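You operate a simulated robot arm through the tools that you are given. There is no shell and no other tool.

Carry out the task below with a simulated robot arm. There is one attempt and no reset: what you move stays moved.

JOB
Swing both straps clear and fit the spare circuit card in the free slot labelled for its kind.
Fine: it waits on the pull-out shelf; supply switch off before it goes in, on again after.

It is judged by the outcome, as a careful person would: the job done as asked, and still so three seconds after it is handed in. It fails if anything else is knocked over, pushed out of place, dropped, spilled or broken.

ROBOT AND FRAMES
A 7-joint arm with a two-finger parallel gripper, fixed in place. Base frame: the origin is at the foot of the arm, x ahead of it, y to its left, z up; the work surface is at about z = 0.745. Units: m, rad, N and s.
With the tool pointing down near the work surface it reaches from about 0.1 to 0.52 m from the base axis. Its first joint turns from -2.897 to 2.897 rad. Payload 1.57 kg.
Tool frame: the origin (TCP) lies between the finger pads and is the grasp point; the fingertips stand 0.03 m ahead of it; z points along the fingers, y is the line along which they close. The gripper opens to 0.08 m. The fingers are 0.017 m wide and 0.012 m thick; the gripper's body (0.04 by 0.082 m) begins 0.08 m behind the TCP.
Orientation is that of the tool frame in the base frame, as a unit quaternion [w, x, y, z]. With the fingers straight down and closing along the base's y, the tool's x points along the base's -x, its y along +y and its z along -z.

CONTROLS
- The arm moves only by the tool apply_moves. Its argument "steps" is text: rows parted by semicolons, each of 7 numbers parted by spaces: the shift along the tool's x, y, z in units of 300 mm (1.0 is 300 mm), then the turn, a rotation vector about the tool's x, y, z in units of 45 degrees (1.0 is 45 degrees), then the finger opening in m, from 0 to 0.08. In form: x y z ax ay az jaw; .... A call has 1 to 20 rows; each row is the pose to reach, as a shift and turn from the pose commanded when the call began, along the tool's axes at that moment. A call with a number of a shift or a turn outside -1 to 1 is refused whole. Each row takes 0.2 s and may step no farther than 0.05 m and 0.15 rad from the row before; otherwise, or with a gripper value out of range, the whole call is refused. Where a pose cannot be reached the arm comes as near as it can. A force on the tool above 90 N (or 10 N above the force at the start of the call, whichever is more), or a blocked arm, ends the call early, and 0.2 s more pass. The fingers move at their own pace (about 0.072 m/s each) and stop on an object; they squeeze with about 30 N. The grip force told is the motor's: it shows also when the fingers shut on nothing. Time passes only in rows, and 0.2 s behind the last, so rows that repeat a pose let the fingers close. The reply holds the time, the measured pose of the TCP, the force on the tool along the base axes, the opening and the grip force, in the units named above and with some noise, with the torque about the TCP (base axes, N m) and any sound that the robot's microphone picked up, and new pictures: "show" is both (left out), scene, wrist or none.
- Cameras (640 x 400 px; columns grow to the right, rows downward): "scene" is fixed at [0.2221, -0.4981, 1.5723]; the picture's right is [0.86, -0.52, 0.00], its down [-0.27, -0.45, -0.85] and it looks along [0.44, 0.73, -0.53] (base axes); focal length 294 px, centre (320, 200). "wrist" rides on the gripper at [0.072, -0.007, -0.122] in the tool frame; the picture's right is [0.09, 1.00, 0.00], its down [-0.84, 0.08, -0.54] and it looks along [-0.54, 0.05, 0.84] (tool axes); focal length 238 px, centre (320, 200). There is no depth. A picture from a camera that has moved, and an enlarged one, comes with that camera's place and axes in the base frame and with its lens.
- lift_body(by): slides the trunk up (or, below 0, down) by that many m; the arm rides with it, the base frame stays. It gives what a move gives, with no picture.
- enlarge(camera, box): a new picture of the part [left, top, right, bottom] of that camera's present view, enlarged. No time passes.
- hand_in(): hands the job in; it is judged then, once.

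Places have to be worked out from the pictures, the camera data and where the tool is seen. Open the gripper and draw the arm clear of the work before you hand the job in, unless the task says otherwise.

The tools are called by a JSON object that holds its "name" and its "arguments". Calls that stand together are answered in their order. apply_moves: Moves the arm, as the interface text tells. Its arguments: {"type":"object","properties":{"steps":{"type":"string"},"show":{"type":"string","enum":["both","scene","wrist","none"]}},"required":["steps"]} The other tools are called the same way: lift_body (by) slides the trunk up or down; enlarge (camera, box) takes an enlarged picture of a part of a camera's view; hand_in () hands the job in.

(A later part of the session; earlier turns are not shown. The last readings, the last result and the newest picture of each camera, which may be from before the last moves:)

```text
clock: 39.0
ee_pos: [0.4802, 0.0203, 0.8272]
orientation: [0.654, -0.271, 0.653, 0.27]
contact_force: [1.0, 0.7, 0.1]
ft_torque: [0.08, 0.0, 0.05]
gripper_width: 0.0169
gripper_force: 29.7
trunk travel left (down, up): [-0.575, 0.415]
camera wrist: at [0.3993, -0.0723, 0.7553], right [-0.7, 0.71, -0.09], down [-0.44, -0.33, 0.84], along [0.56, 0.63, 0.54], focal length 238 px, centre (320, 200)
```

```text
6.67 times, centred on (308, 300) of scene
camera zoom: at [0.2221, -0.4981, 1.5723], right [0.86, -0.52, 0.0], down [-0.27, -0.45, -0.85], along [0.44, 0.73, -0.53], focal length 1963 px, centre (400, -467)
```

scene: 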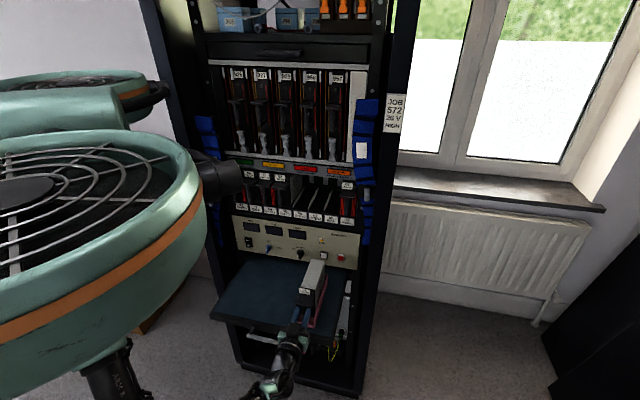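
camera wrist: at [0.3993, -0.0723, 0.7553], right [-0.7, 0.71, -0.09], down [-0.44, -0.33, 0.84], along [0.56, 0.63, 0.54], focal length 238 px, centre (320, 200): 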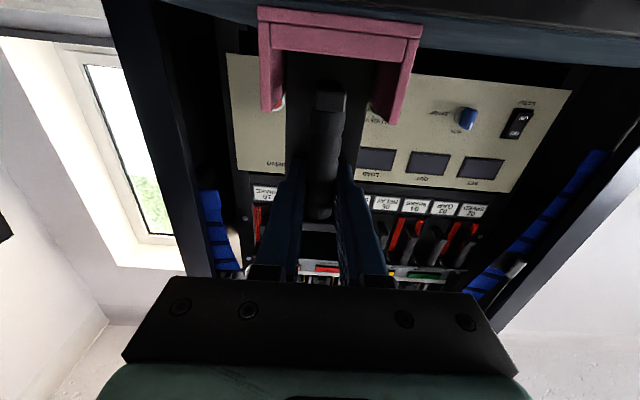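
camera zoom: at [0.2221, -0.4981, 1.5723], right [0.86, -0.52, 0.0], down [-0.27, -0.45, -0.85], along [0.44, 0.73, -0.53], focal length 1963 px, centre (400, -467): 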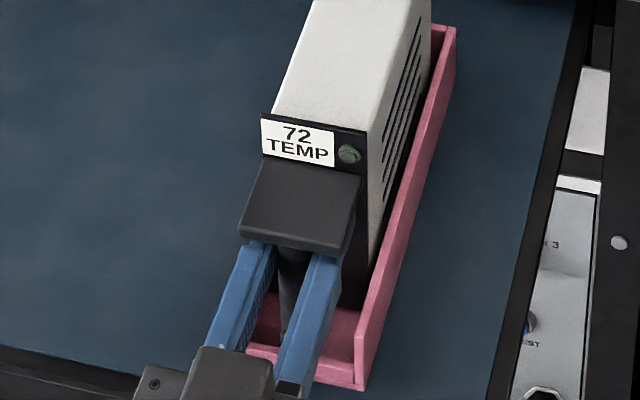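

The bar is gripped at 16.9 mm. I'll test-lift by 12 mm and check for sag.

{"name": "apply_moves", "arguments": {"steps": "-0.013 0 0 0 0 0 0; -0.027 0 0 0 0 0 0; -0.04 0 0 0 0 0 0; -0.04 0 0 0 0 0 0; -0.04 0 0 0 0 0 0", "show": "both"}}

{"name": "enlarge", "arguments": {"camera": "scene", "box": [260, 250, 356, 330]}}

{"name": "enlarge", "arguments": {"camera": "wrist", "box": [220, 0, 420, 125]}}

```text
clock: 40.2
ee_pos: [0.4801, 0.0199, 0.8405]
orientation: [0.654, -0.27, 0.653, 0.269]
contact_force: [-0.5, 0.2, -2.3]
ft_torque: [-0.15, 0.12, -0.02]
gripper_width: 0.0167
gripper_force: 30.1
trunk travel left (down, up): [-0.575, 0.415]
camera wrist: at [0.3994, -0.0725, 0.767], right [-0.7, 0.71, -0.09], down [-0.44, -0.33, 0.84], along [0.56, 0.63, 0.54], focal length 238 px, centre (320, 200)
```

scene: 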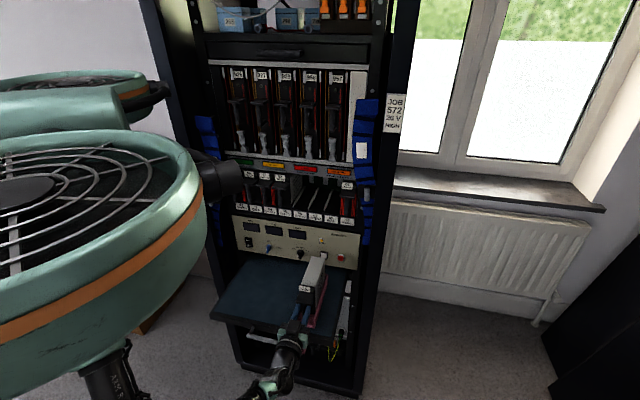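
wrist: 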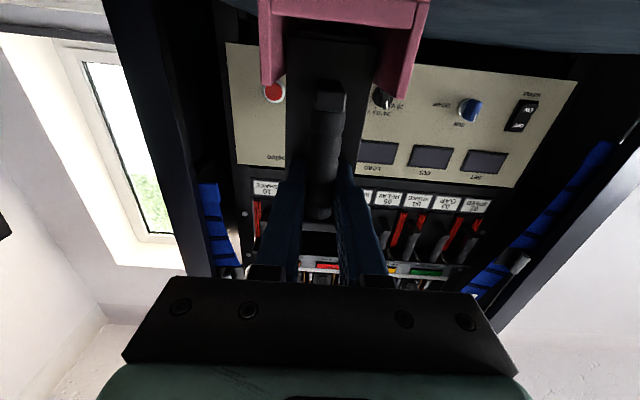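

```text
5.00 times, centred on (308, 290) of scene
camera zoom: at [0.2221, -0.4981, 1.5723], right [0.86, -0.52, 0.0], down [-0.27, -0.45, -0.85], along [0.44, 0.73, -0.53], focal length 1472 px, centre (380, -250)
```

zoom: 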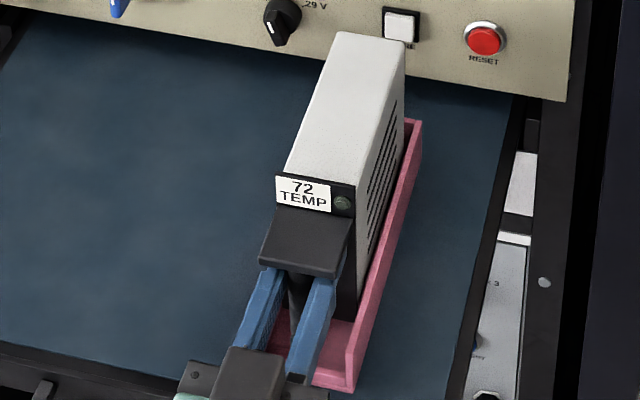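

```text
3.20 times, centred on (320, 62) of wrist
camera zoom: at [0.3994, -0.0725, 0.767], right [-0.7, 0.71, -0.09], down [-0.44, -0.33, 0.84], along [0.56, 0.63, 0.54], focal length 763 px, centre (320, 640)
```

zoom: 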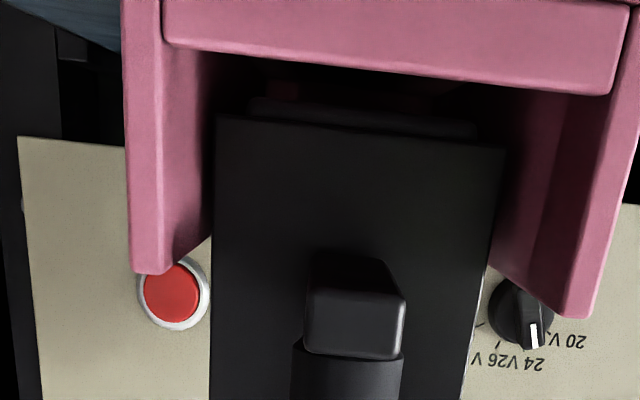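

The front is up, with about 2.3 N carried. I'll lift another 3 cm and check whether the back follows level.

{"name": "apply_moves", "arguments": {"steps": "-0.025 0 0 0 0 0 0; -0.05 0 0 0 0 0 0; -0.075 0 0 0 0 0 0; -0.1 0 0 0 0 0 0; -0.1 0 0 0 0 0 0; -0.1 0 0 0 0 0 0", "show": "both"}}

{"name": "enlarge", "arguments": {"camera": "scene", "box": [260, 245, 356, 325]}}

{"name": "enlarge", "arguments": {"camera": "wrist", "box": [220, 0, 420, 125]}}

```text
clock: 41.6
ee_pos: [0.4803, 0.0189, 0.8693]
orientation: [0.655, -0.27, 0.653, 0.269]
contact_force: [1.0, 0.1, -2.7]
ft_torque: [-0.17, 0.16, -0.01]
gripper_width: 0.017
gripper_force: 30.1
trunk travel left (down, up): [-0.575, 0.415]
camera wrist: at [0.399, -0.0719, 0.7975], right [-0.7, 0.71, -0.09], down [-0.44, -0.33, 0.84], along [0.56, 0.63, 0.54], focal length 238 px, centre (320, 200)
```

scene: 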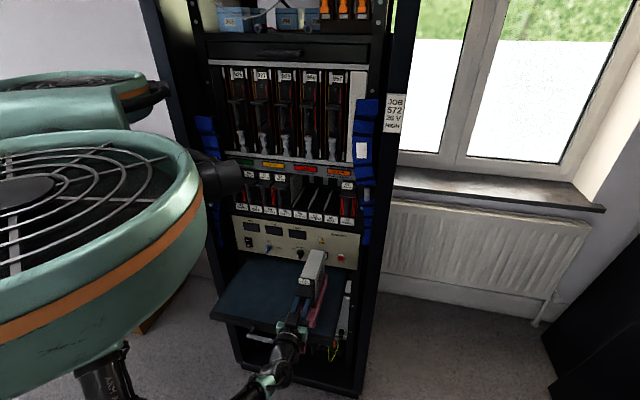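
wrist: 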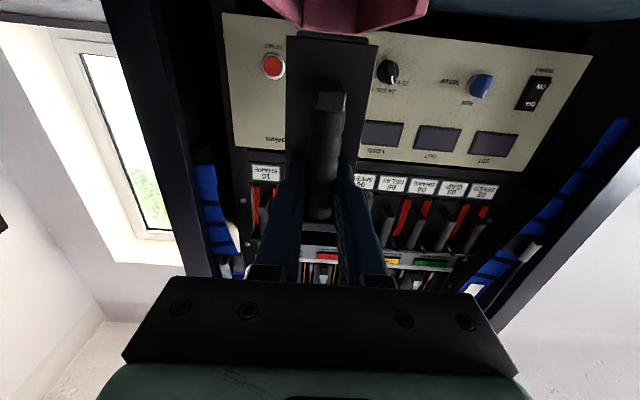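

```text
5.00 times, centred on (308, 285) of scene
camera zoom: at [0.2221, -0.4981, 1.5723], right [0.86, -0.52, 0.0], down [-0.27, -0.45, -0.85], along [0.44, 0.73, -0.53], focal length 1472 px, centre (380, -225)
```

zoom: 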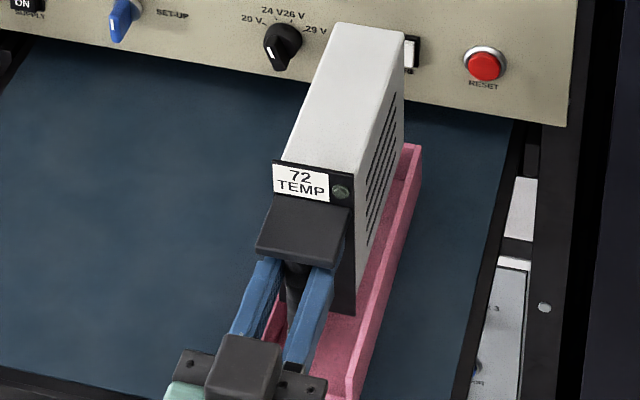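

```text
3.20 times, centred on (320, 62) of wrist
camera zoom: at [0.399, -0.0719, 0.7975], right [-0.7, 0.71, -0.09], down [-0.44, -0.33, 0.84], along [0.56, 0.63, 0.54], focal length 763 px, centre (320, 640)
```

zoom: 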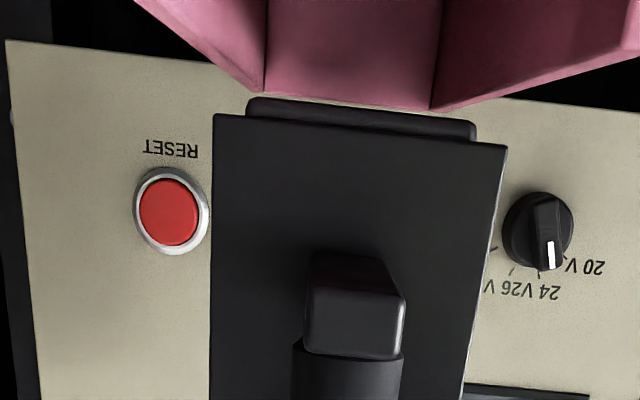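

The card lifted cleanly and rigidly, weighing about 2.6 N with no sag. Before moving up, I'll zoom this view to measure the label row and installed cards for aligning with slot 07.

{"name": "enlarge", "arguments": {"camera": "wrist", "box": [340, 160, 500, 260]}}

{"name": "enlarge", "arguments": {"camera": "wrist", "box": [230, 150, 310, 260]}}

{"name": "enlarge", "arguments": {"camera": "scene", "box": [270, 170, 350, 220]}}

```text
4.00 times, centred on (420, 210) of wrist
camera zoom: at [0.399, -0.0719, 0.7975], right [-0.7, 0.71, -0.09], down [-0.44, -0.33, 0.84], along [0.56, 0.63, 0.54], focal length 953 px, centre (-80, 160)
```

zoom: 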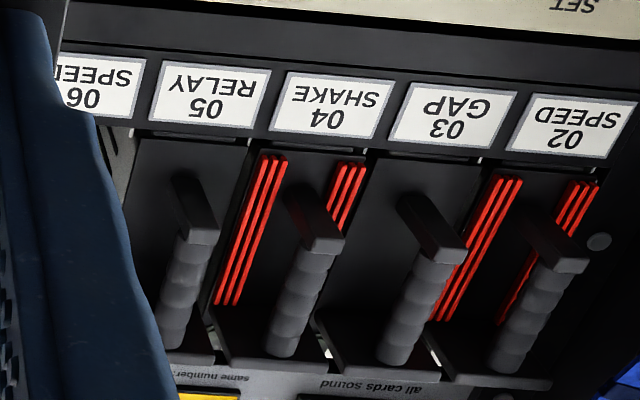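

```text
3.64 times, centred on (270, 205) of wrist
camera zoom: at [0.399, -0.0719, 0.7975], right [-0.7, 0.71, -0.09], down [-0.44, -0.33, 0.84], along [0.56, 0.63, 0.54], focal length 867 px, centre (502, 182)
```

zoom: 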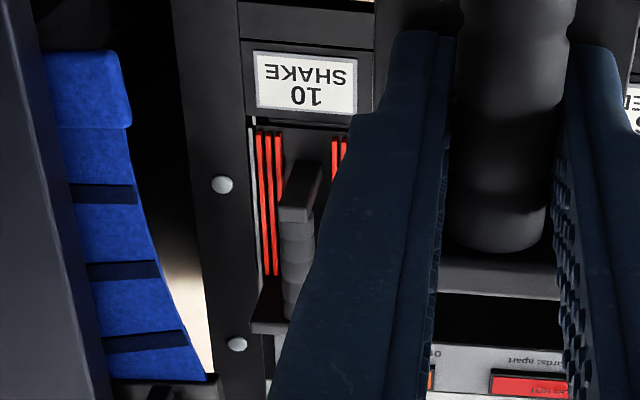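

```text
8.00 times, centred on (310, 195) of scene
camera zoom: at [0.2221, -0.4981, 1.5723], right [0.86, -0.52, 0.0], down [-0.27, -0.45, -0.85], along [0.44, 0.73, -0.53], focal length 2356 px, centre (400, 240)
```

zoom: 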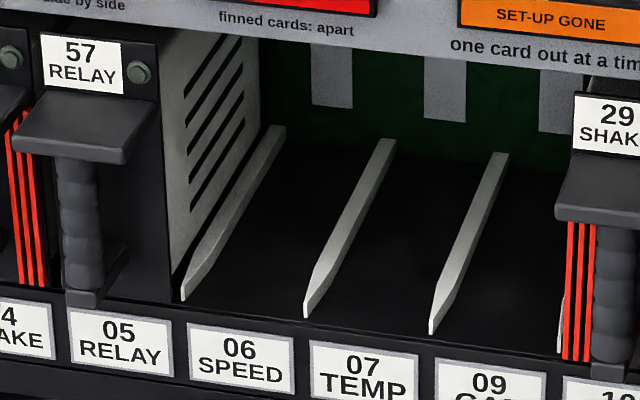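

By fitting the labels, slot 07 is centred at s≈.2975, and the installed bars suggest a final tool height near z 1.093. I'll back off 2 cm and let the trunk carry the card straight up 0.2 m.

{"name": "apply_moves", "arguments": {"steps": "0 0 -0.03 0 0 0 0; 0 0 -0.067 0 0 0 0; 0 0 -0.067 0 0 0 0", "show": "none"}}

{"name": "lift_body", "arguments": {"by": 0.2}}

{"name": "apply_moves", "arguments": {"steps": "0 0 0 0 0 0 0; 0 0 0 0 0 0 0", "show": "both"}}

{"name": "enlarge", "arguments": {"camera": "scene", "box": [260, 170, 388, 250]}}

{"name": "enlarge", "arguments": {"camera": "wrist", "box": [340, 20, 500, 120]}}

{"name": "enlarge", "arguments": {"camera": "wrist", "box": [220, 0, 380, 100]}}

```text
clock: 42.4
ee_pos: [0.4671, 0.0054, 0.8689]
orientation: [0.654, -0.269, 0.654, 0.269]
contact_force: [-0.3, 0.3, -1.4]
ft_torque: [-0.17, 0.14, -0.01]
gripper_width: 0.0166
gripper_force: 30.0
trunk travel left (down, up): [-0.575, 0.415]
```

```text
clock: 44.6
ee_pos: [0.4656, 0.0045, 1.0701]
orientation: [0.654, -0.271, 0.653, 0.27]
contact_force: [0.4, -0.5, -2.4]
ft_torque: [-0.15, 0.15, 0.01]
gripper_width: 0.0169
gripper_force: 29.7
trunk travel left (down, up): [-0.775, 0.215]
```

```text
clock: 45.2
ee_pos: [0.4659, 0.0048, 1.0698]
orientation: [0.654, -0.27, 0.653, 0.27]
contact_force: [0.7, -0.8, -2.8]
ft_torque: [-0.12, 0.14, 0.03]
gripper_width: 0.0168
gripper_force: 29.9
trunk travel left (down, up): [-0.775, 0.215]
camera wrist: at [0.3854, -0.0871, 0.997], right [-0.7, 0.71, -0.09], down [-0.44, -0.33, 0.84], along [0.56, 0.63, 0.54], focal length 238 px, centre (320, 200)
```

scene: 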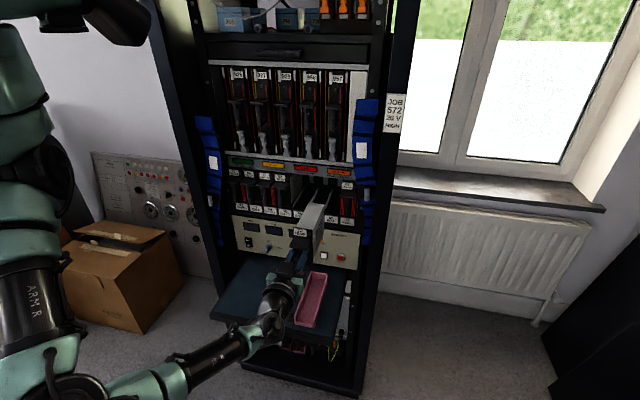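
wrist: 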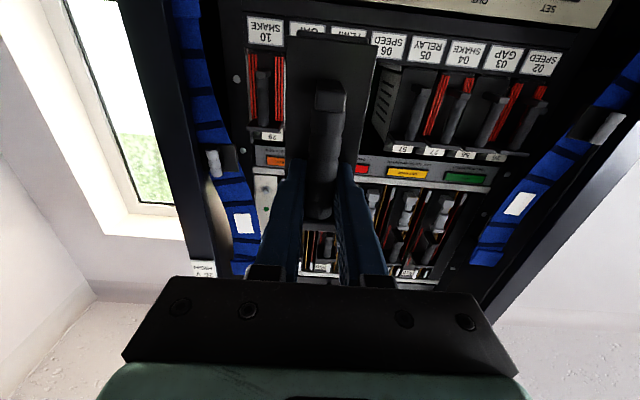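

```text
5.00 times, centred on (324, 210) of scene
camera zoom: at [0.2221, -0.4981, 1.5723], right [0.86, -0.52, 0.0], down [-0.27, -0.45, -0.85], along [0.44, 0.73, -0.53], focal length 1472 px, centre (300, 150)
```

zoom: 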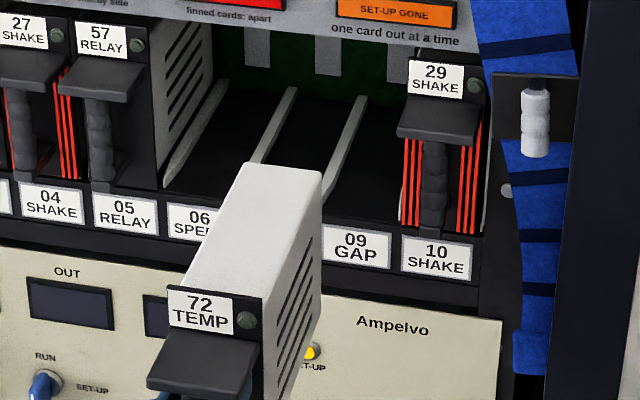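

```text
4.00 times, centred on (420, 70) of wrist
camera zoom: at [0.3854, -0.0871, 0.997], right [-0.7, 0.71, -0.09], down [-0.44, -0.33, 0.84], along [0.56, 0.63, 0.54], focal length 953 px, centre (-80, 720)
```

zoom: 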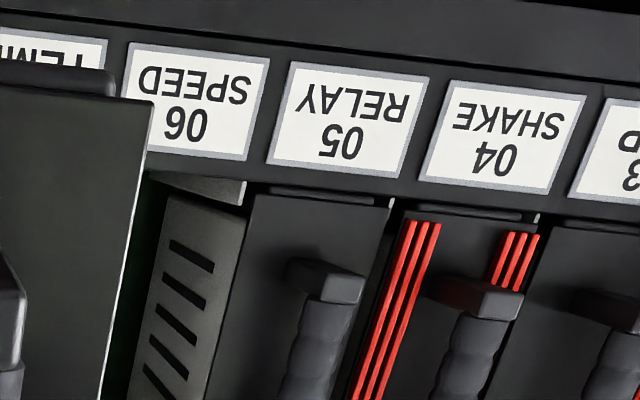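

```text
4.00 times, centred on (300, 50) of wrist
camera zoom: at [0.3854, -0.0871, 0.997], right [-0.7, 0.71, -0.09], down [-0.44, -0.33, 0.84], along [0.56, 0.63, 0.54], focal length 953 px, centre (400, 800)
```

zoom: 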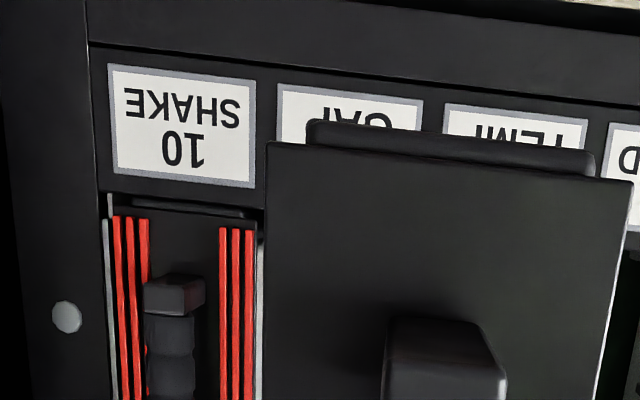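

The fit refines to: label plane q .597, label z .987, pitch .055, slot 07 centre s .298. I'll zoom on the bar feet to compare their exact heights, both in hand and installed.

{"name": "enlarge", "arguments": {"camera": "wrist", "box": [400, 70, 480, 120]}}

{"name": "enlarge", "arguments": {"camera": "wrist", "box": [290, 60, 370, 110]}}

{"name": "enlarge", "arguments": {"camera": "wrist", "box": [370, 60, 450, 160]}}

```text
8.00 times, centred on (440, 95) of wrist
camera zoom: at [0.3854, -0.0871, 0.997], right [-0.7, 0.71, -0.09], down [-0.44, -0.33, 0.84], along [0.56, 0.63, 0.54], focal length 1907 px, centre (-640, 1040)
```

zoom: 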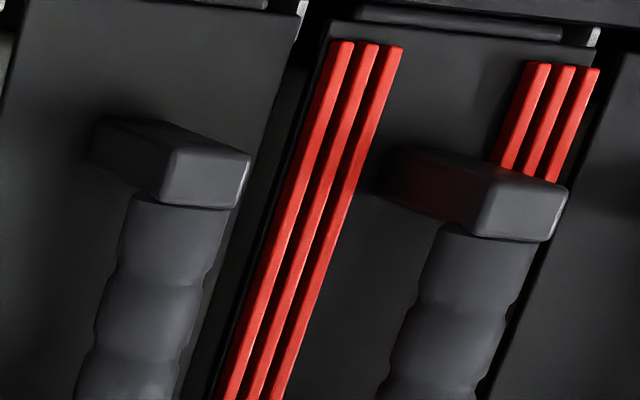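

```text
8.00 times, centred on (330, 85) of wrist
camera zoom: at [0.3854, -0.0871, 0.997], right [-0.7, 0.71, -0.09], down [-0.44, -0.33, 0.84], along [0.56, 0.63, 0.54], focal length 1907 px, centre (240, 1120)
```

zoom: 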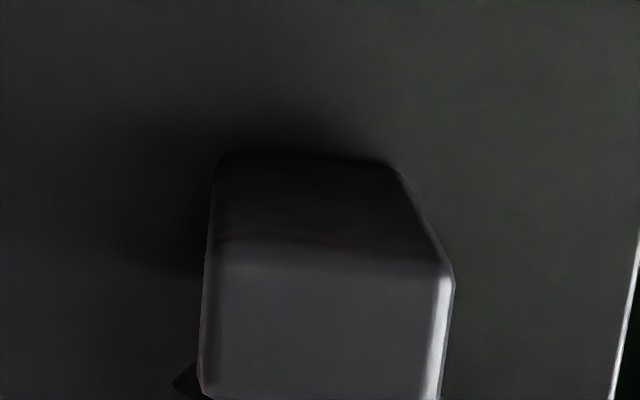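

```text
4.00 times, centred on (410, 110) of wrist
camera zoom: at [0.3854, -0.0871, 0.997], right [-0.7, 0.71, -0.09], down [-0.44, -0.33, 0.84], along [0.56, 0.63, 0.54], focal length 953 px, centre (-40, 560)
```

zoom: 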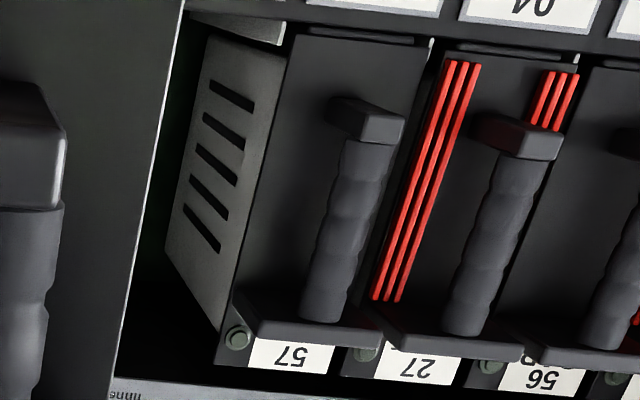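

The final tool pose works out at s .2976, z about 1.089, seated at q≈.561; two independent features agree on the height to 1 mm. I'll line the card up in front of slot 07 at that height.

{"name": "apply_moves", "arguments": {"steps": "-0.022 0.03 0 0 0 0 0; -0.044 0.063 0 0 0 0 0; -0.0657 0.0947 0 0 0 0 0; -0.0657 0.0947 0 0 0 0 0; -0.0657 0.0947 0 0 0 0 0", "show": "both"}}

{"name": "enlarge", "arguments": {"camera": "scene", "box": [270, 165, 366, 225]}}

{"name": "enlarge", "arguments": {"camera": "wrist", "box": [220, 0, 420, 125]}}

```text
clock: 46.4
ee_pos: [0.447, 0.023, 1.089]
orientation: [0.654, -0.269, 0.654, 0.269]
contact_force: [0.8, -0.3, -2.6]
ft_torque: [-0.15, 0.16, 0.0]
gripper_width: 0.0171
gripper_force: 30.0
trunk travel left (down, up): [-0.775, 0.215]
camera wrist: at [0.366, -0.0671, 1.0162], right [-0.7, 0.71, -0.09], down [-0.44, -0.33, 0.84], along [0.56, 0.63, 0.54], focal length 238 px, centre (320, 200)
```

scene: 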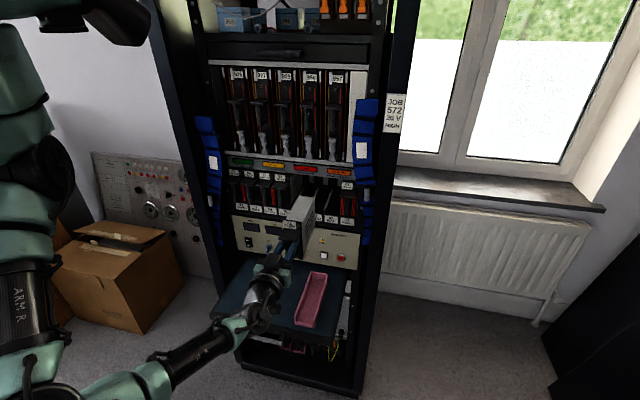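
wrist: 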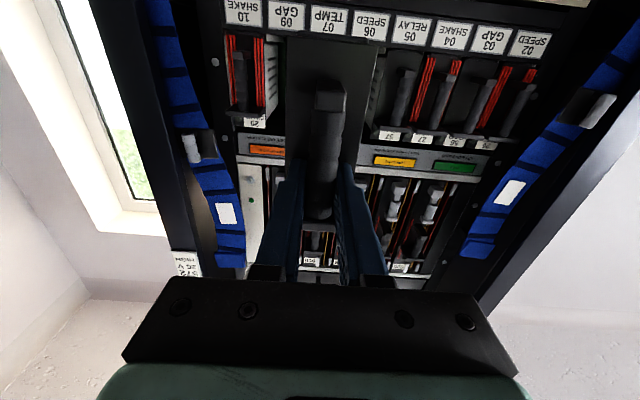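

```text
6.67 times, centred on (318, 195) of scene
camera zoom: at [0.2221, -0.4981, 1.5723], right [0.86, -0.52, 0.0], down [-0.27, -0.45, -0.85], along [0.44, 0.73, -0.53], focal length 1963 px, centre (333, 233)
```

zoom: 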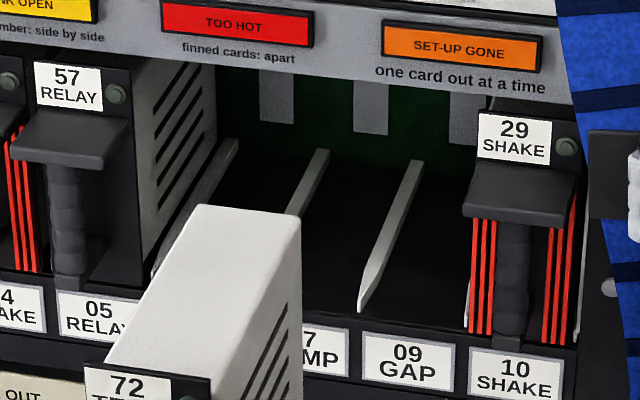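

```text
3.20 times, centred on (320, 62) of wrist
camera zoom: at [0.366, -0.0671, 1.0162], right [-0.7, 0.71, -0.09], down [-0.44, -0.33, 0.84], along [0.56, 0.63, 0.54], focal length 763 px, centre (320, 640)
```

zoom: 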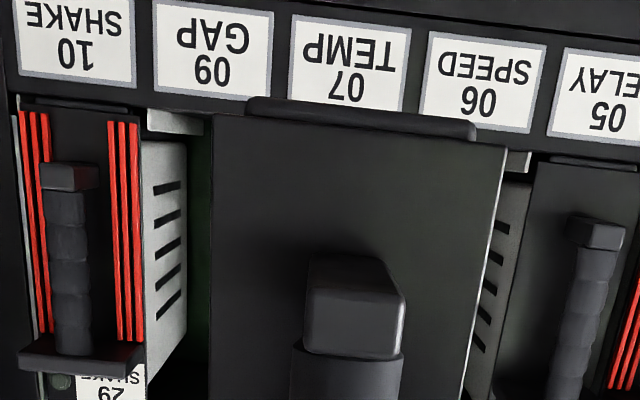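

The camera-relative check shows the plate 2 mm right of the label centre and about 2–3 mm above seated height, which is fine for entry. I'll correct sideways, drop 1 mm, and advance until the card's rear is just short of the bay mouth.

{"name": "apply_moves", "arguments": {"steps": "0.003 0.0067 0 0 0 0 0; 0.003 0.0067 0.08 0 0 0 0; 0.003 0.0067 0.16 0 0 0 0; 0.003 0.0067 0.24 0 0 0 0; 0.003 0.0067 0.29 0 0 0 0; 0.003 0.0067 0.29 0 0 0 0; 0.003 0.0067 0.29 0 0 0 0", "show": "both"}}

{"name": "enlarge", "arguments": {"camera": "scene", "box": [270, 165, 366, 225]}}

{"name": "enlarge", "arguments": {"camera": "wrist", "box": [220, 0, 420, 125]}}

```text
clock: 48.0
ee_pos: [0.5058, 0.0874, 1.0891]
orientation: [0.654, -0.269, 0.654, 0.269]
contact_force: [-0.2, -0.7, -2.2]
ft_torque: [-0.14, 0.18, 0.0]
gripper_width: 0.0168
gripper_force: 30.0
trunk travel left (down, up): [-0.775, 0.215]
camera wrist: at [0.4249, -0.0033, 1.0166], right [-0.7, 0.71, -0.09], down [-0.44, -0.33, 0.84], along [0.56, 0.63, 0.54], focal length 238 px, centre (320, 200)
```

scene: 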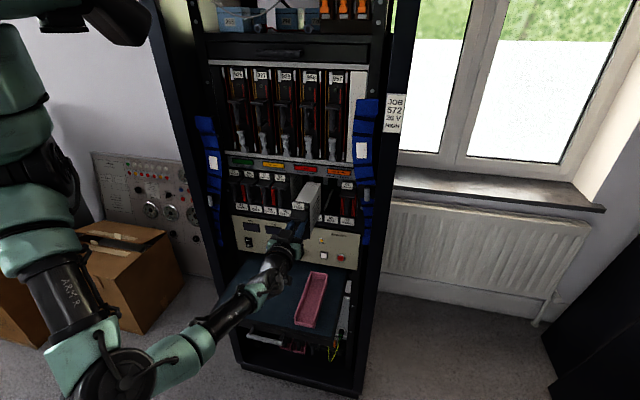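
wrist: 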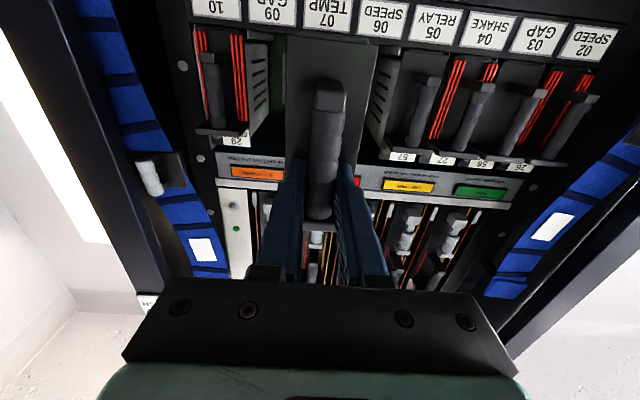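

```text
6.67 times, centred on (318, 195) of scene
camera zoom: at [0.2221, -0.4981, 1.5723], right [0.86, -0.52, 0.0], down [-0.27, -0.45, -0.85], along [0.44, 0.73, -0.53], focal length 1963 px, centre (333, 233)
```

zoom: 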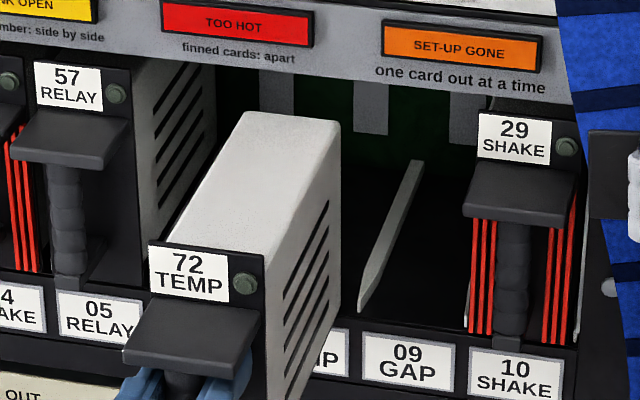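

```text
3.20 times, centred on (320, 62) of wrist
camera zoom: at [0.4249, -0.0033, 1.0166], right [-0.7, 0.71, -0.09], down [-0.44, -0.33, 0.84], along [0.56, 0.63, 0.54], focal length 763 px, centre (320, 640)
```

zoom: 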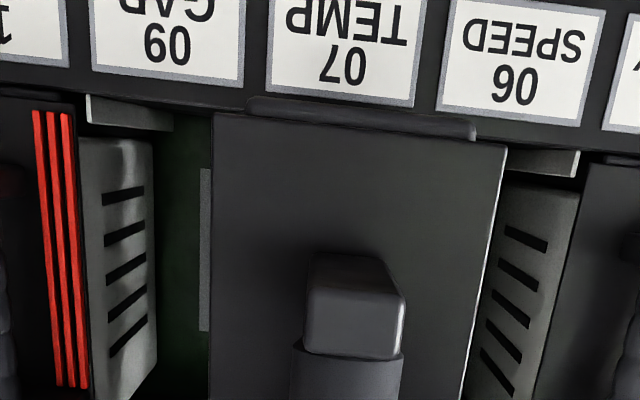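

The card is centred within 1 mm of slot 07 and its rear is at the mouth. I'll slide in 5 cm slowly and watch the force.

{"name": "apply_moves", "arguments": {"steps": "0 -0.002 0.033 0 0 0 0; 0 -0.002 0.067 0 0 0 0; 0 -0.002 0.1 0 0 0 0; 0 -0.002 0.133 0 0 0 0; 0 -0.002 0.167 0 0 0 0; 0 -0.002 0.167 0 0 0 0", "show": "both"}}

{"name": "enlarge", "arguments": {"camera": "scene", "box": [270, 165, 366, 225]}}

{"name": "enlarge", "arguments": {"camera": "wrist", "box": [220, 0, 420, 125]}}

```text
clock: 49.4
ee_pos: [0.5419, 0.1229, 1.0895]
orientation: [0.654, -0.27, 0.653, 0.269]
contact_force: [0.0, 0.0, -2.8]
ft_torque: [-0.11, 0.14, -0.02]
gripper_width: 0.0169
gripper_force: 29.9
trunk travel left (down, up): [-0.775, 0.215]
camera wrist: at [0.4617, 0.0319, 1.0168], right [-0.7, 0.71, -0.09], down [-0.44, -0.33, 0.84], along [0.56, 0.63, 0.54], focal length 238 px, centre (320, 200)
```

scene: 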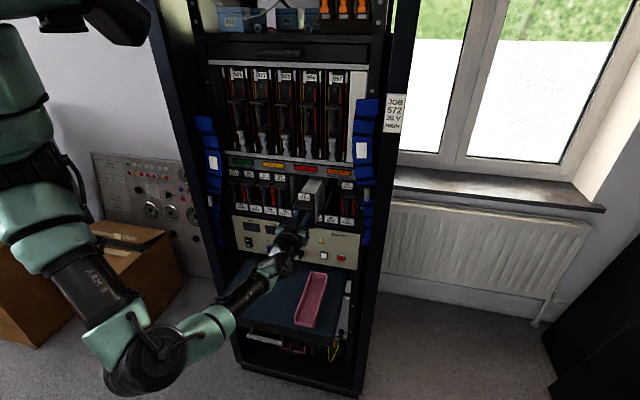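
wrist: 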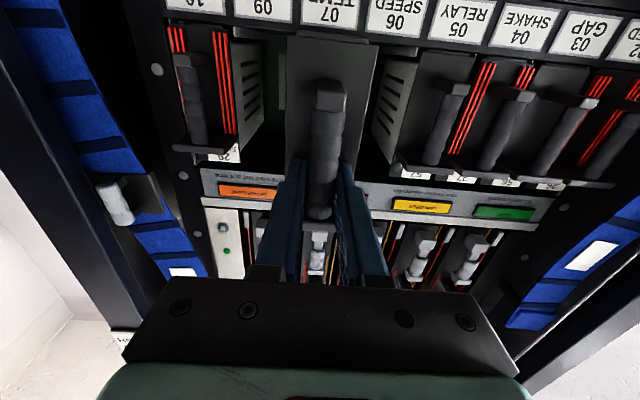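

```text
6.67 times, centred on (318, 195) of scene
camera zoom: at [0.2221, -0.4981, 1.5723], right [0.86, -0.52, 0.0], down [-0.27, -0.45, -0.85], along [0.44, 0.73, -0.53], focal length 1963 px, centre (333, 233)
```

zoom: 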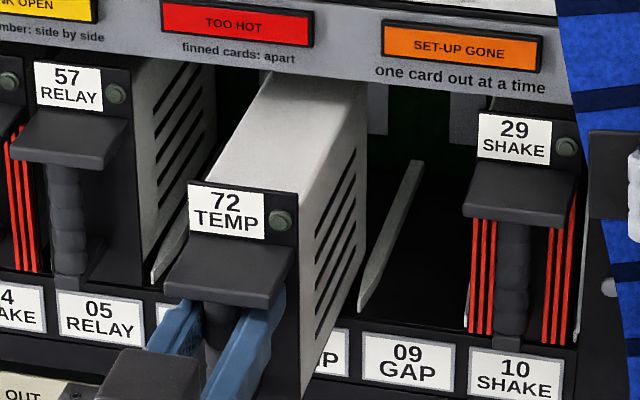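

```text
3.20 times, centred on (320, 62) of wrist
camera zoom: at [0.4617, 0.0319, 1.0168], right [-0.7, 0.71, -0.09], down [-0.44, -0.33, 0.84], along [0.56, 0.63, 0.54], focal length 763 px, centre (320, 640)
```

zoom: 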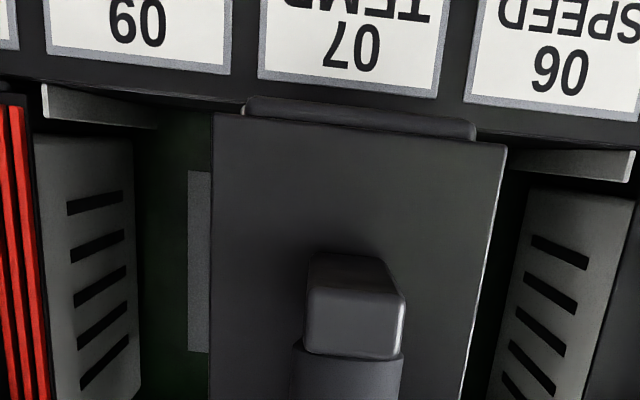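

No contact so far, and the card is centred to within a millimetre. I'll continue another 7 cm.

{"name": "apply_moves", "arguments": {"steps": "0 0 0.04 0 0 0 0; 0 0 0.08 0 0 0 0; 0 0 0.12 0 0 0 0; 0 0 0.16 0 0 0 0; 0 0 0.2 0 0 0 0; 0 0 0.235 0 0 0 0; 0 0 0.235 0 0 0 0", "show": "both"}}

{"name": "enlarge", "arguments": {"camera": "scene", "box": [270, 165, 366, 225]}}

{"name": "enlarge", "arguments": {"camera": "wrist", "box": [220, 0, 420, 125]}}

```text
clock: 51.0
ee_pos: [0.5921, 0.1711, 1.0904]
orientation: [0.654, -0.27, 0.653, 0.269]
contact_force: [-0.1, -0.1, -3.0]
ft_torque: [-0.17, 0.17, 0.0]
gripper_width: 0.0167
gripper_force: 30.0
trunk travel left (down, up): [-0.775, 0.215]
camera wrist: at [0.5118, 0.0798, 1.0162], right [-0.7, 0.71, -0.09], down [-0.44, -0.33, 0.84], along [0.56, 0.63, 0.54], focal length 238 px, centre (320, 200)
```

scene: 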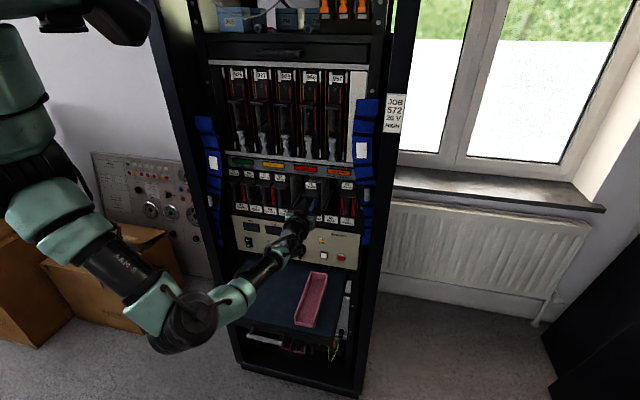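
wrist: 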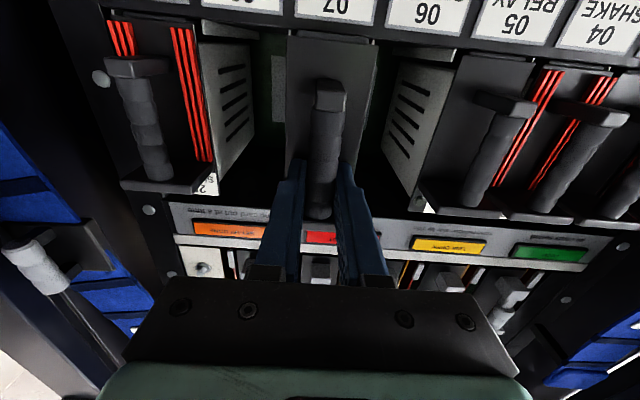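

```text
6.67 times, centred on (318, 195) of scene
camera zoom: at [0.2221, -0.4981, 1.5723], right [0.86, -0.52, 0.0], down [-0.27, -0.45, -0.85], along [0.44, 0.73, -0.53], focal length 1963 px, centre (333, 233)
```

zoom: 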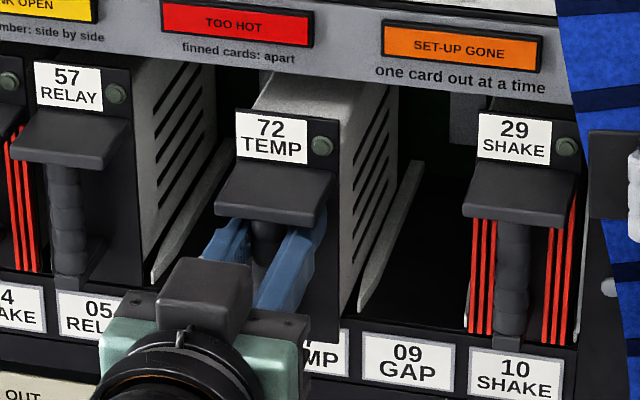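

```text
3.20 times, centred on (320, 62) of wrist
camera zoom: at [0.5118, 0.0798, 1.0162], right [-0.7, 0.71, -0.09], down [-0.44, -0.33, 0.84], along [0.56, 0.63, 0.54], focal length 763 px, centre (320, 640)
```

zoom: 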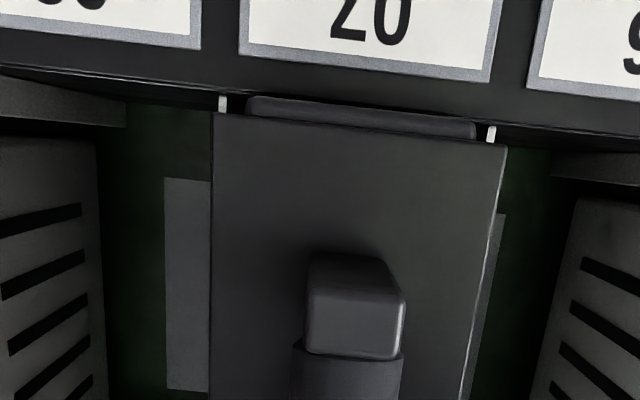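

The card sits between its guide fins with clearance on both sides. About 2 cm remains, so I'll push on in small steps.

{"name": "apply_moves", "arguments": {"steps": "0 0 0.012 0 0 0 0; 0 0 0.024 0 0 0 0; 0 0 0.036 0 0 0 0; 0 0 0.05 0 0 0 0; 0 0 0.05 0 0 0 0", "show": "none"}}

{"name": "enlarge", "arguments": {"camera": "scene", "box": [270, 165, 366, 225]}}

```text
clock: 52.2
ee_pos: [0.6038, 0.1819, 1.0903]
orientation: [0.654, -0.27, 0.653, 0.27]
contact_force: [-0.8, -0.2, -1.8]
ft_torque: [0.0, 0.05, 0.01]
gripper_width: 0.0167
gripper_force: 29.7
trunk travel left (down, up): [-0.775, 0.215]
```

```text
6.67 times, centred on (318, 195) of scene
camera zoom: at [0.2221, -0.4981, 1.5723], right [0.86, -0.52, 0.0], down [-0.27, -0.45, -0.85], along [0.44, 0.73, -0.53], focal length 1963 px, centre (333, 233)
```

zoom: 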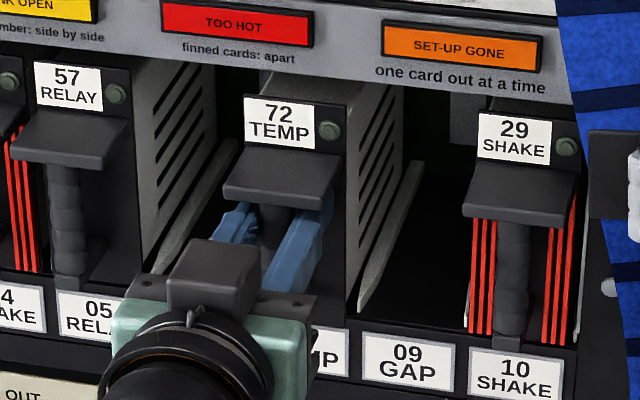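

The nose is now being supported from the rear, since the torque has dropped. I'll continue in 2 mm steps.

{"name": "apply_moves", "arguments": {"steps": "0 0 0.007 0 0 0 0; 0 0 0.013 0 0 0 0; 0 0 0.02 0 0 0 0; 0 0 0.02 0 0 0 0", "show": "wrist"}}

{"name": "enlarge", "arguments": {"camera": "scene", "box": [270, 165, 366, 225]}}

{"name": "enlarge", "arguments": {"camera": "wrist", "box": [220, 0, 420, 125]}}

```text
clock: 53.2
ee_pos: [0.6065, 0.1873, 1.0884]
orientation: [0.654, -0.269, 0.654, 0.269]
contact_force: [0.2, 0.1, -2.0]
ft_torque: [-0.04, 0.06, 0.04]
gripper_width: 0.0166
gripper_force: 30.1
trunk travel left (down, up): [-0.775, 0.215]
camera wrist: at [0.5259, 0.0953, 1.016], right [-0.7, 0.71, -0.09], down [-0.44, -0.33, 0.84], along [0.56, 0.63, 0.54], focal length 238 px, centre (320, 200)
```

wrist: 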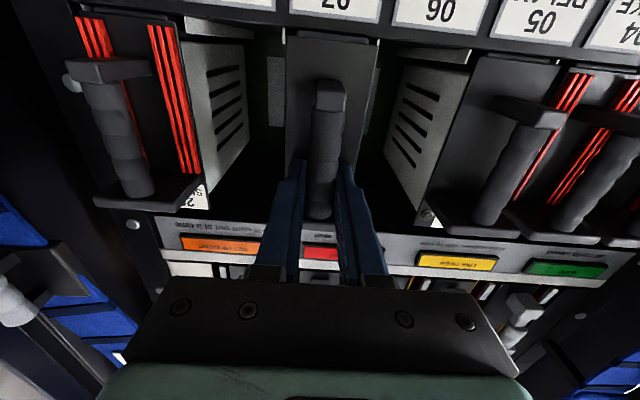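

```text
6.67 times, centred on (318, 195) of scene
camera zoom: at [0.2221, -0.4981, 1.5723], right [0.86, -0.52, 0.0], down [-0.27, -0.45, -0.85], along [0.44, 0.73, -0.53], focal length 1963 px, centre (333, 233)
```

zoom: 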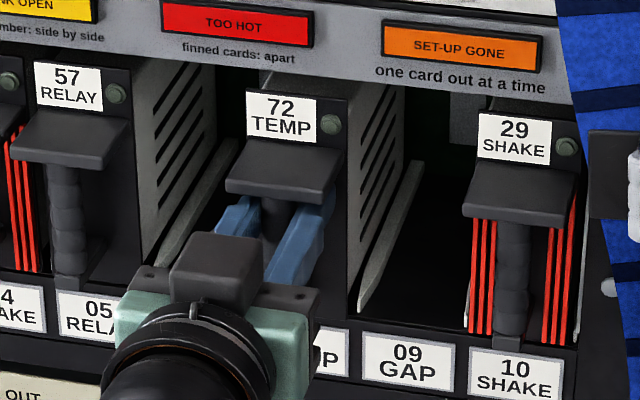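

```text
3.20 times, centred on (320, 62) of wrist
camera zoom: at [0.5259, 0.0953, 1.016], right [-0.7, 0.71, -0.09], down [-0.44, -0.33, 0.84], along [0.56, 0.63, 0.54], focal length 763 px, centre (320, 640)
```

zoom: 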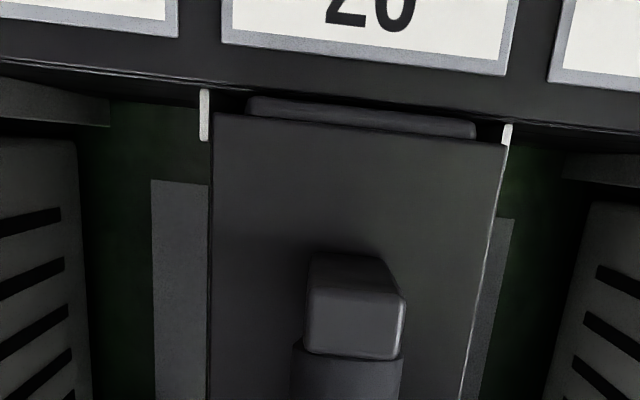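

It's still moving freely, and the label shows about 1 cm to go to be flush with its neighbours. I'll continue in 2 mm steps.

{"name": "apply_moves", "arguments": {"steps": "0 0 0.007 0 0 0 0; 0 0 0.013 0 0 0 0; 0 0 0.02 0 0 0 0; 0 0 0.02 0 0 0 0", "show": "none"}}

{"name": "enlarge", "arguments": {"camera": "scene", "box": [270, 165, 366, 225]}}

{"name": "enlarge", "arguments": {"camera": "wrist", "box": [60, 0, 640, 260]}}

```text
clock: 54.2
ee_pos: [0.6097, 0.1919, 1.0883]
orientation: [0.654, -0.27, 0.653, 0.269]
contact_force: [-2.1, -3.0, -0.4]
ft_torque: [-0.17, 0.22, -0.05]
gripper_width: 0.0167
gripper_force: 29.3
trunk travel left (down, up): [-0.775, 0.215]
```

```text
6.67 times, centred on (318, 195) of scene
camera zoom: at [0.2221, -0.4981, 1.5723], right [0.86, -0.52, 0.0], down [-0.27, -0.45, -0.85], along [0.44, 0.73, -0.53], focal length 1963 px, centre (333, 233)
```

zoom: 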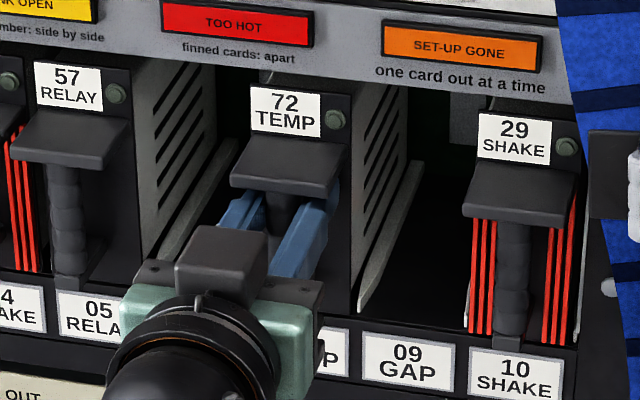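

```text
1.10 times, centred on (350, 130) of wrist
camera zoom: at [0.5301, 0.0987, 1.0161], right [-0.7, 0.71, -0.09], down [-0.44, -0.33, 0.84], along [0.56, 0.63, 0.54], focal length 263 px, centre (287, 277)
```

zoom: 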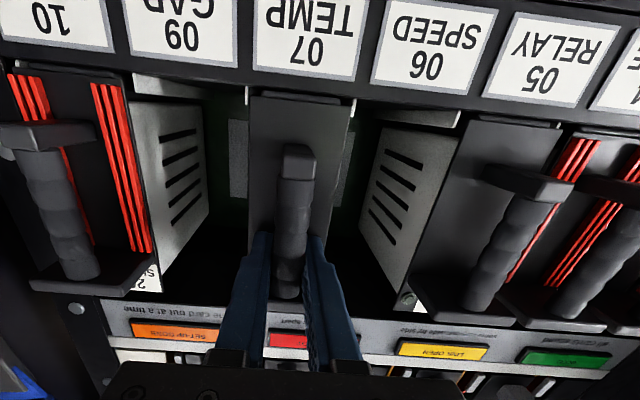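

Contact is just starting (3.6 N). I'll zoom in to compare how this card's foot and plate sit against the installed ones.

{"name": "enlarge", "arguments": {"camera": "wrist", "box": [60, 40, 220, 140]}}

{"name": "enlarge", "arguments": {"camera": "wrist", "box": [260, 40, 420, 140]}}

{"name": "enlarge", "arguments": {"camera": "wrist", "box": [440, 60, 600, 160]}}

{"name": "enlarge", "arguments": {"camera": "scene", "box": [270, 175, 350, 225]}}

```text
4.00 times, centred on (140, 90) of wrist
camera zoom: at [0.5301, 0.0987, 1.0161], right [-0.7, 0.71, -0.09], down [-0.44, -0.33, 0.84], along [0.56, 0.63, 0.54], focal length 953 px, centre (1040, 640)
```

zoom: 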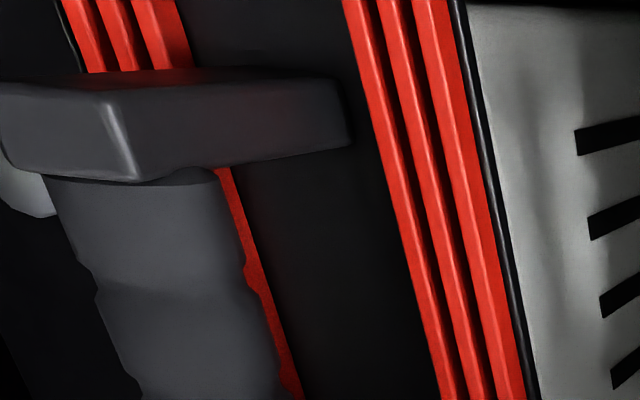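

```text
4.00 times, centred on (340, 90) of wrist
camera zoom: at [0.5301, 0.0987, 1.0161], right [-0.7, 0.71, -0.09], down [-0.44, -0.33, 0.84], along [0.56, 0.63, 0.54], focal length 953 px, centre (240, 640)
```

zoom: 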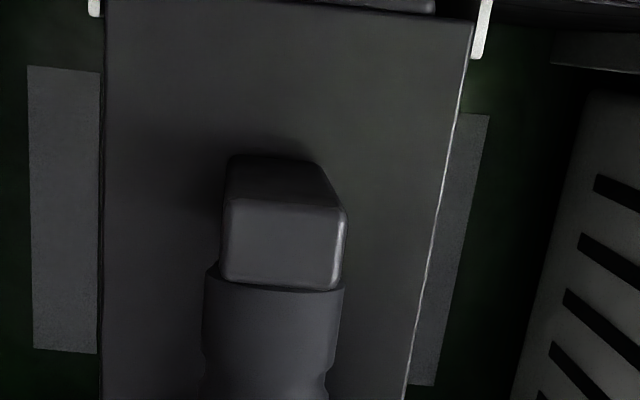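

```text
4.00 times, centred on (520, 110) of wrist
camera zoom: at [0.5301, 0.0987, 1.0161], right [-0.7, 0.71, -0.09], down [-0.44, -0.33, 0.84], along [0.56, 0.63, 0.54], focal length 953 px, centre (-480, 560)
```

zoom: 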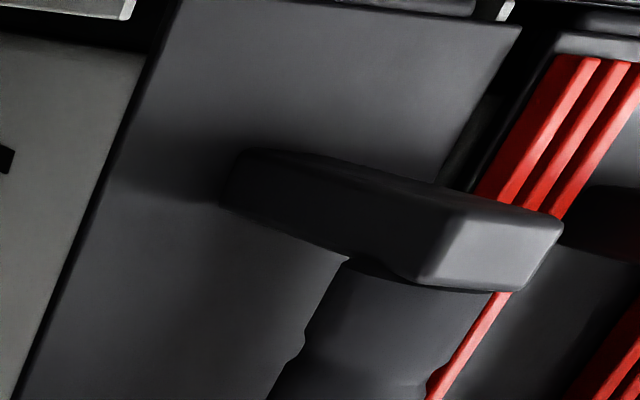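

```text
8.00 times, centred on (310, 200) of scene
camera zoom: at [0.2221, -0.4981, 1.5723], right [0.86, -0.52, 0.0], down [-0.27, -0.45, -0.85], along [0.44, 0.73, -0.53], focal length 2356 px, centre (400, 200)
```

zoom: 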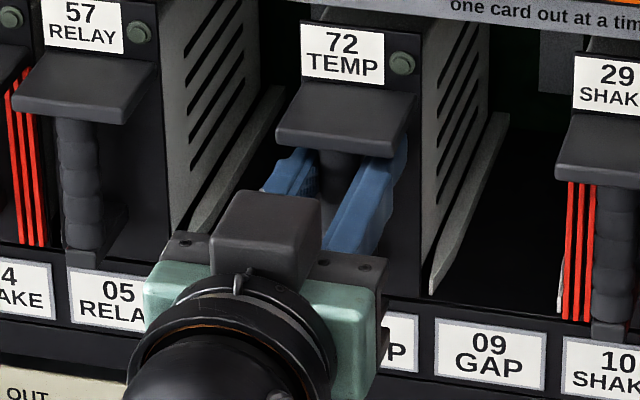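

The card is about 3 mm from flush and 1 mm high, with the connector starting to engage. I'll push in 1.5 mm steps.

{"name": "apply_moves", "arguments": {"steps": "0 0 0.005 0 0 0 0; 0 0 0.01 0 0 0 0; 0 0 0.015 0 0 0 0; 0 0 0.015 0 0 0 0", "show": "none"}}

{"name": "enlarge", "arguments": {"camera": "scene", "box": [270, 165, 366, 225]}}

```text
clock: 55.2
ee_pos: [0.6137, 0.1927, 1.0896]
orientation: [0.654, -0.271, 0.653, 0.269]
contact_force: [-18.2, -16.9, -7.9]
ft_torque: [-0.05, -0.02, 0.08]
gripper_width: 0.0166
gripper_force: 29.9
trunk travel left (down, up): [-0.775, 0.215]
```

```text
6.67 times, centred on (318, 195) of scene
camera zoom: at [0.2221, -0.4981, 1.5723], right [0.86, -0.52, 0.0], down [-0.27, -0.45, -0.85], along [0.44, 0.73, -0.53], focal length 1963 px, centre (333, 233)
```

zoom: 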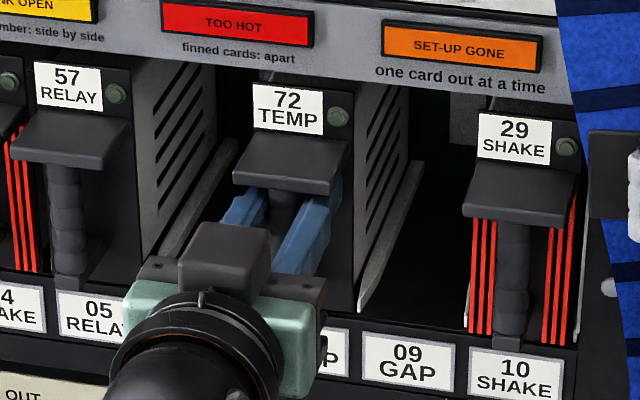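

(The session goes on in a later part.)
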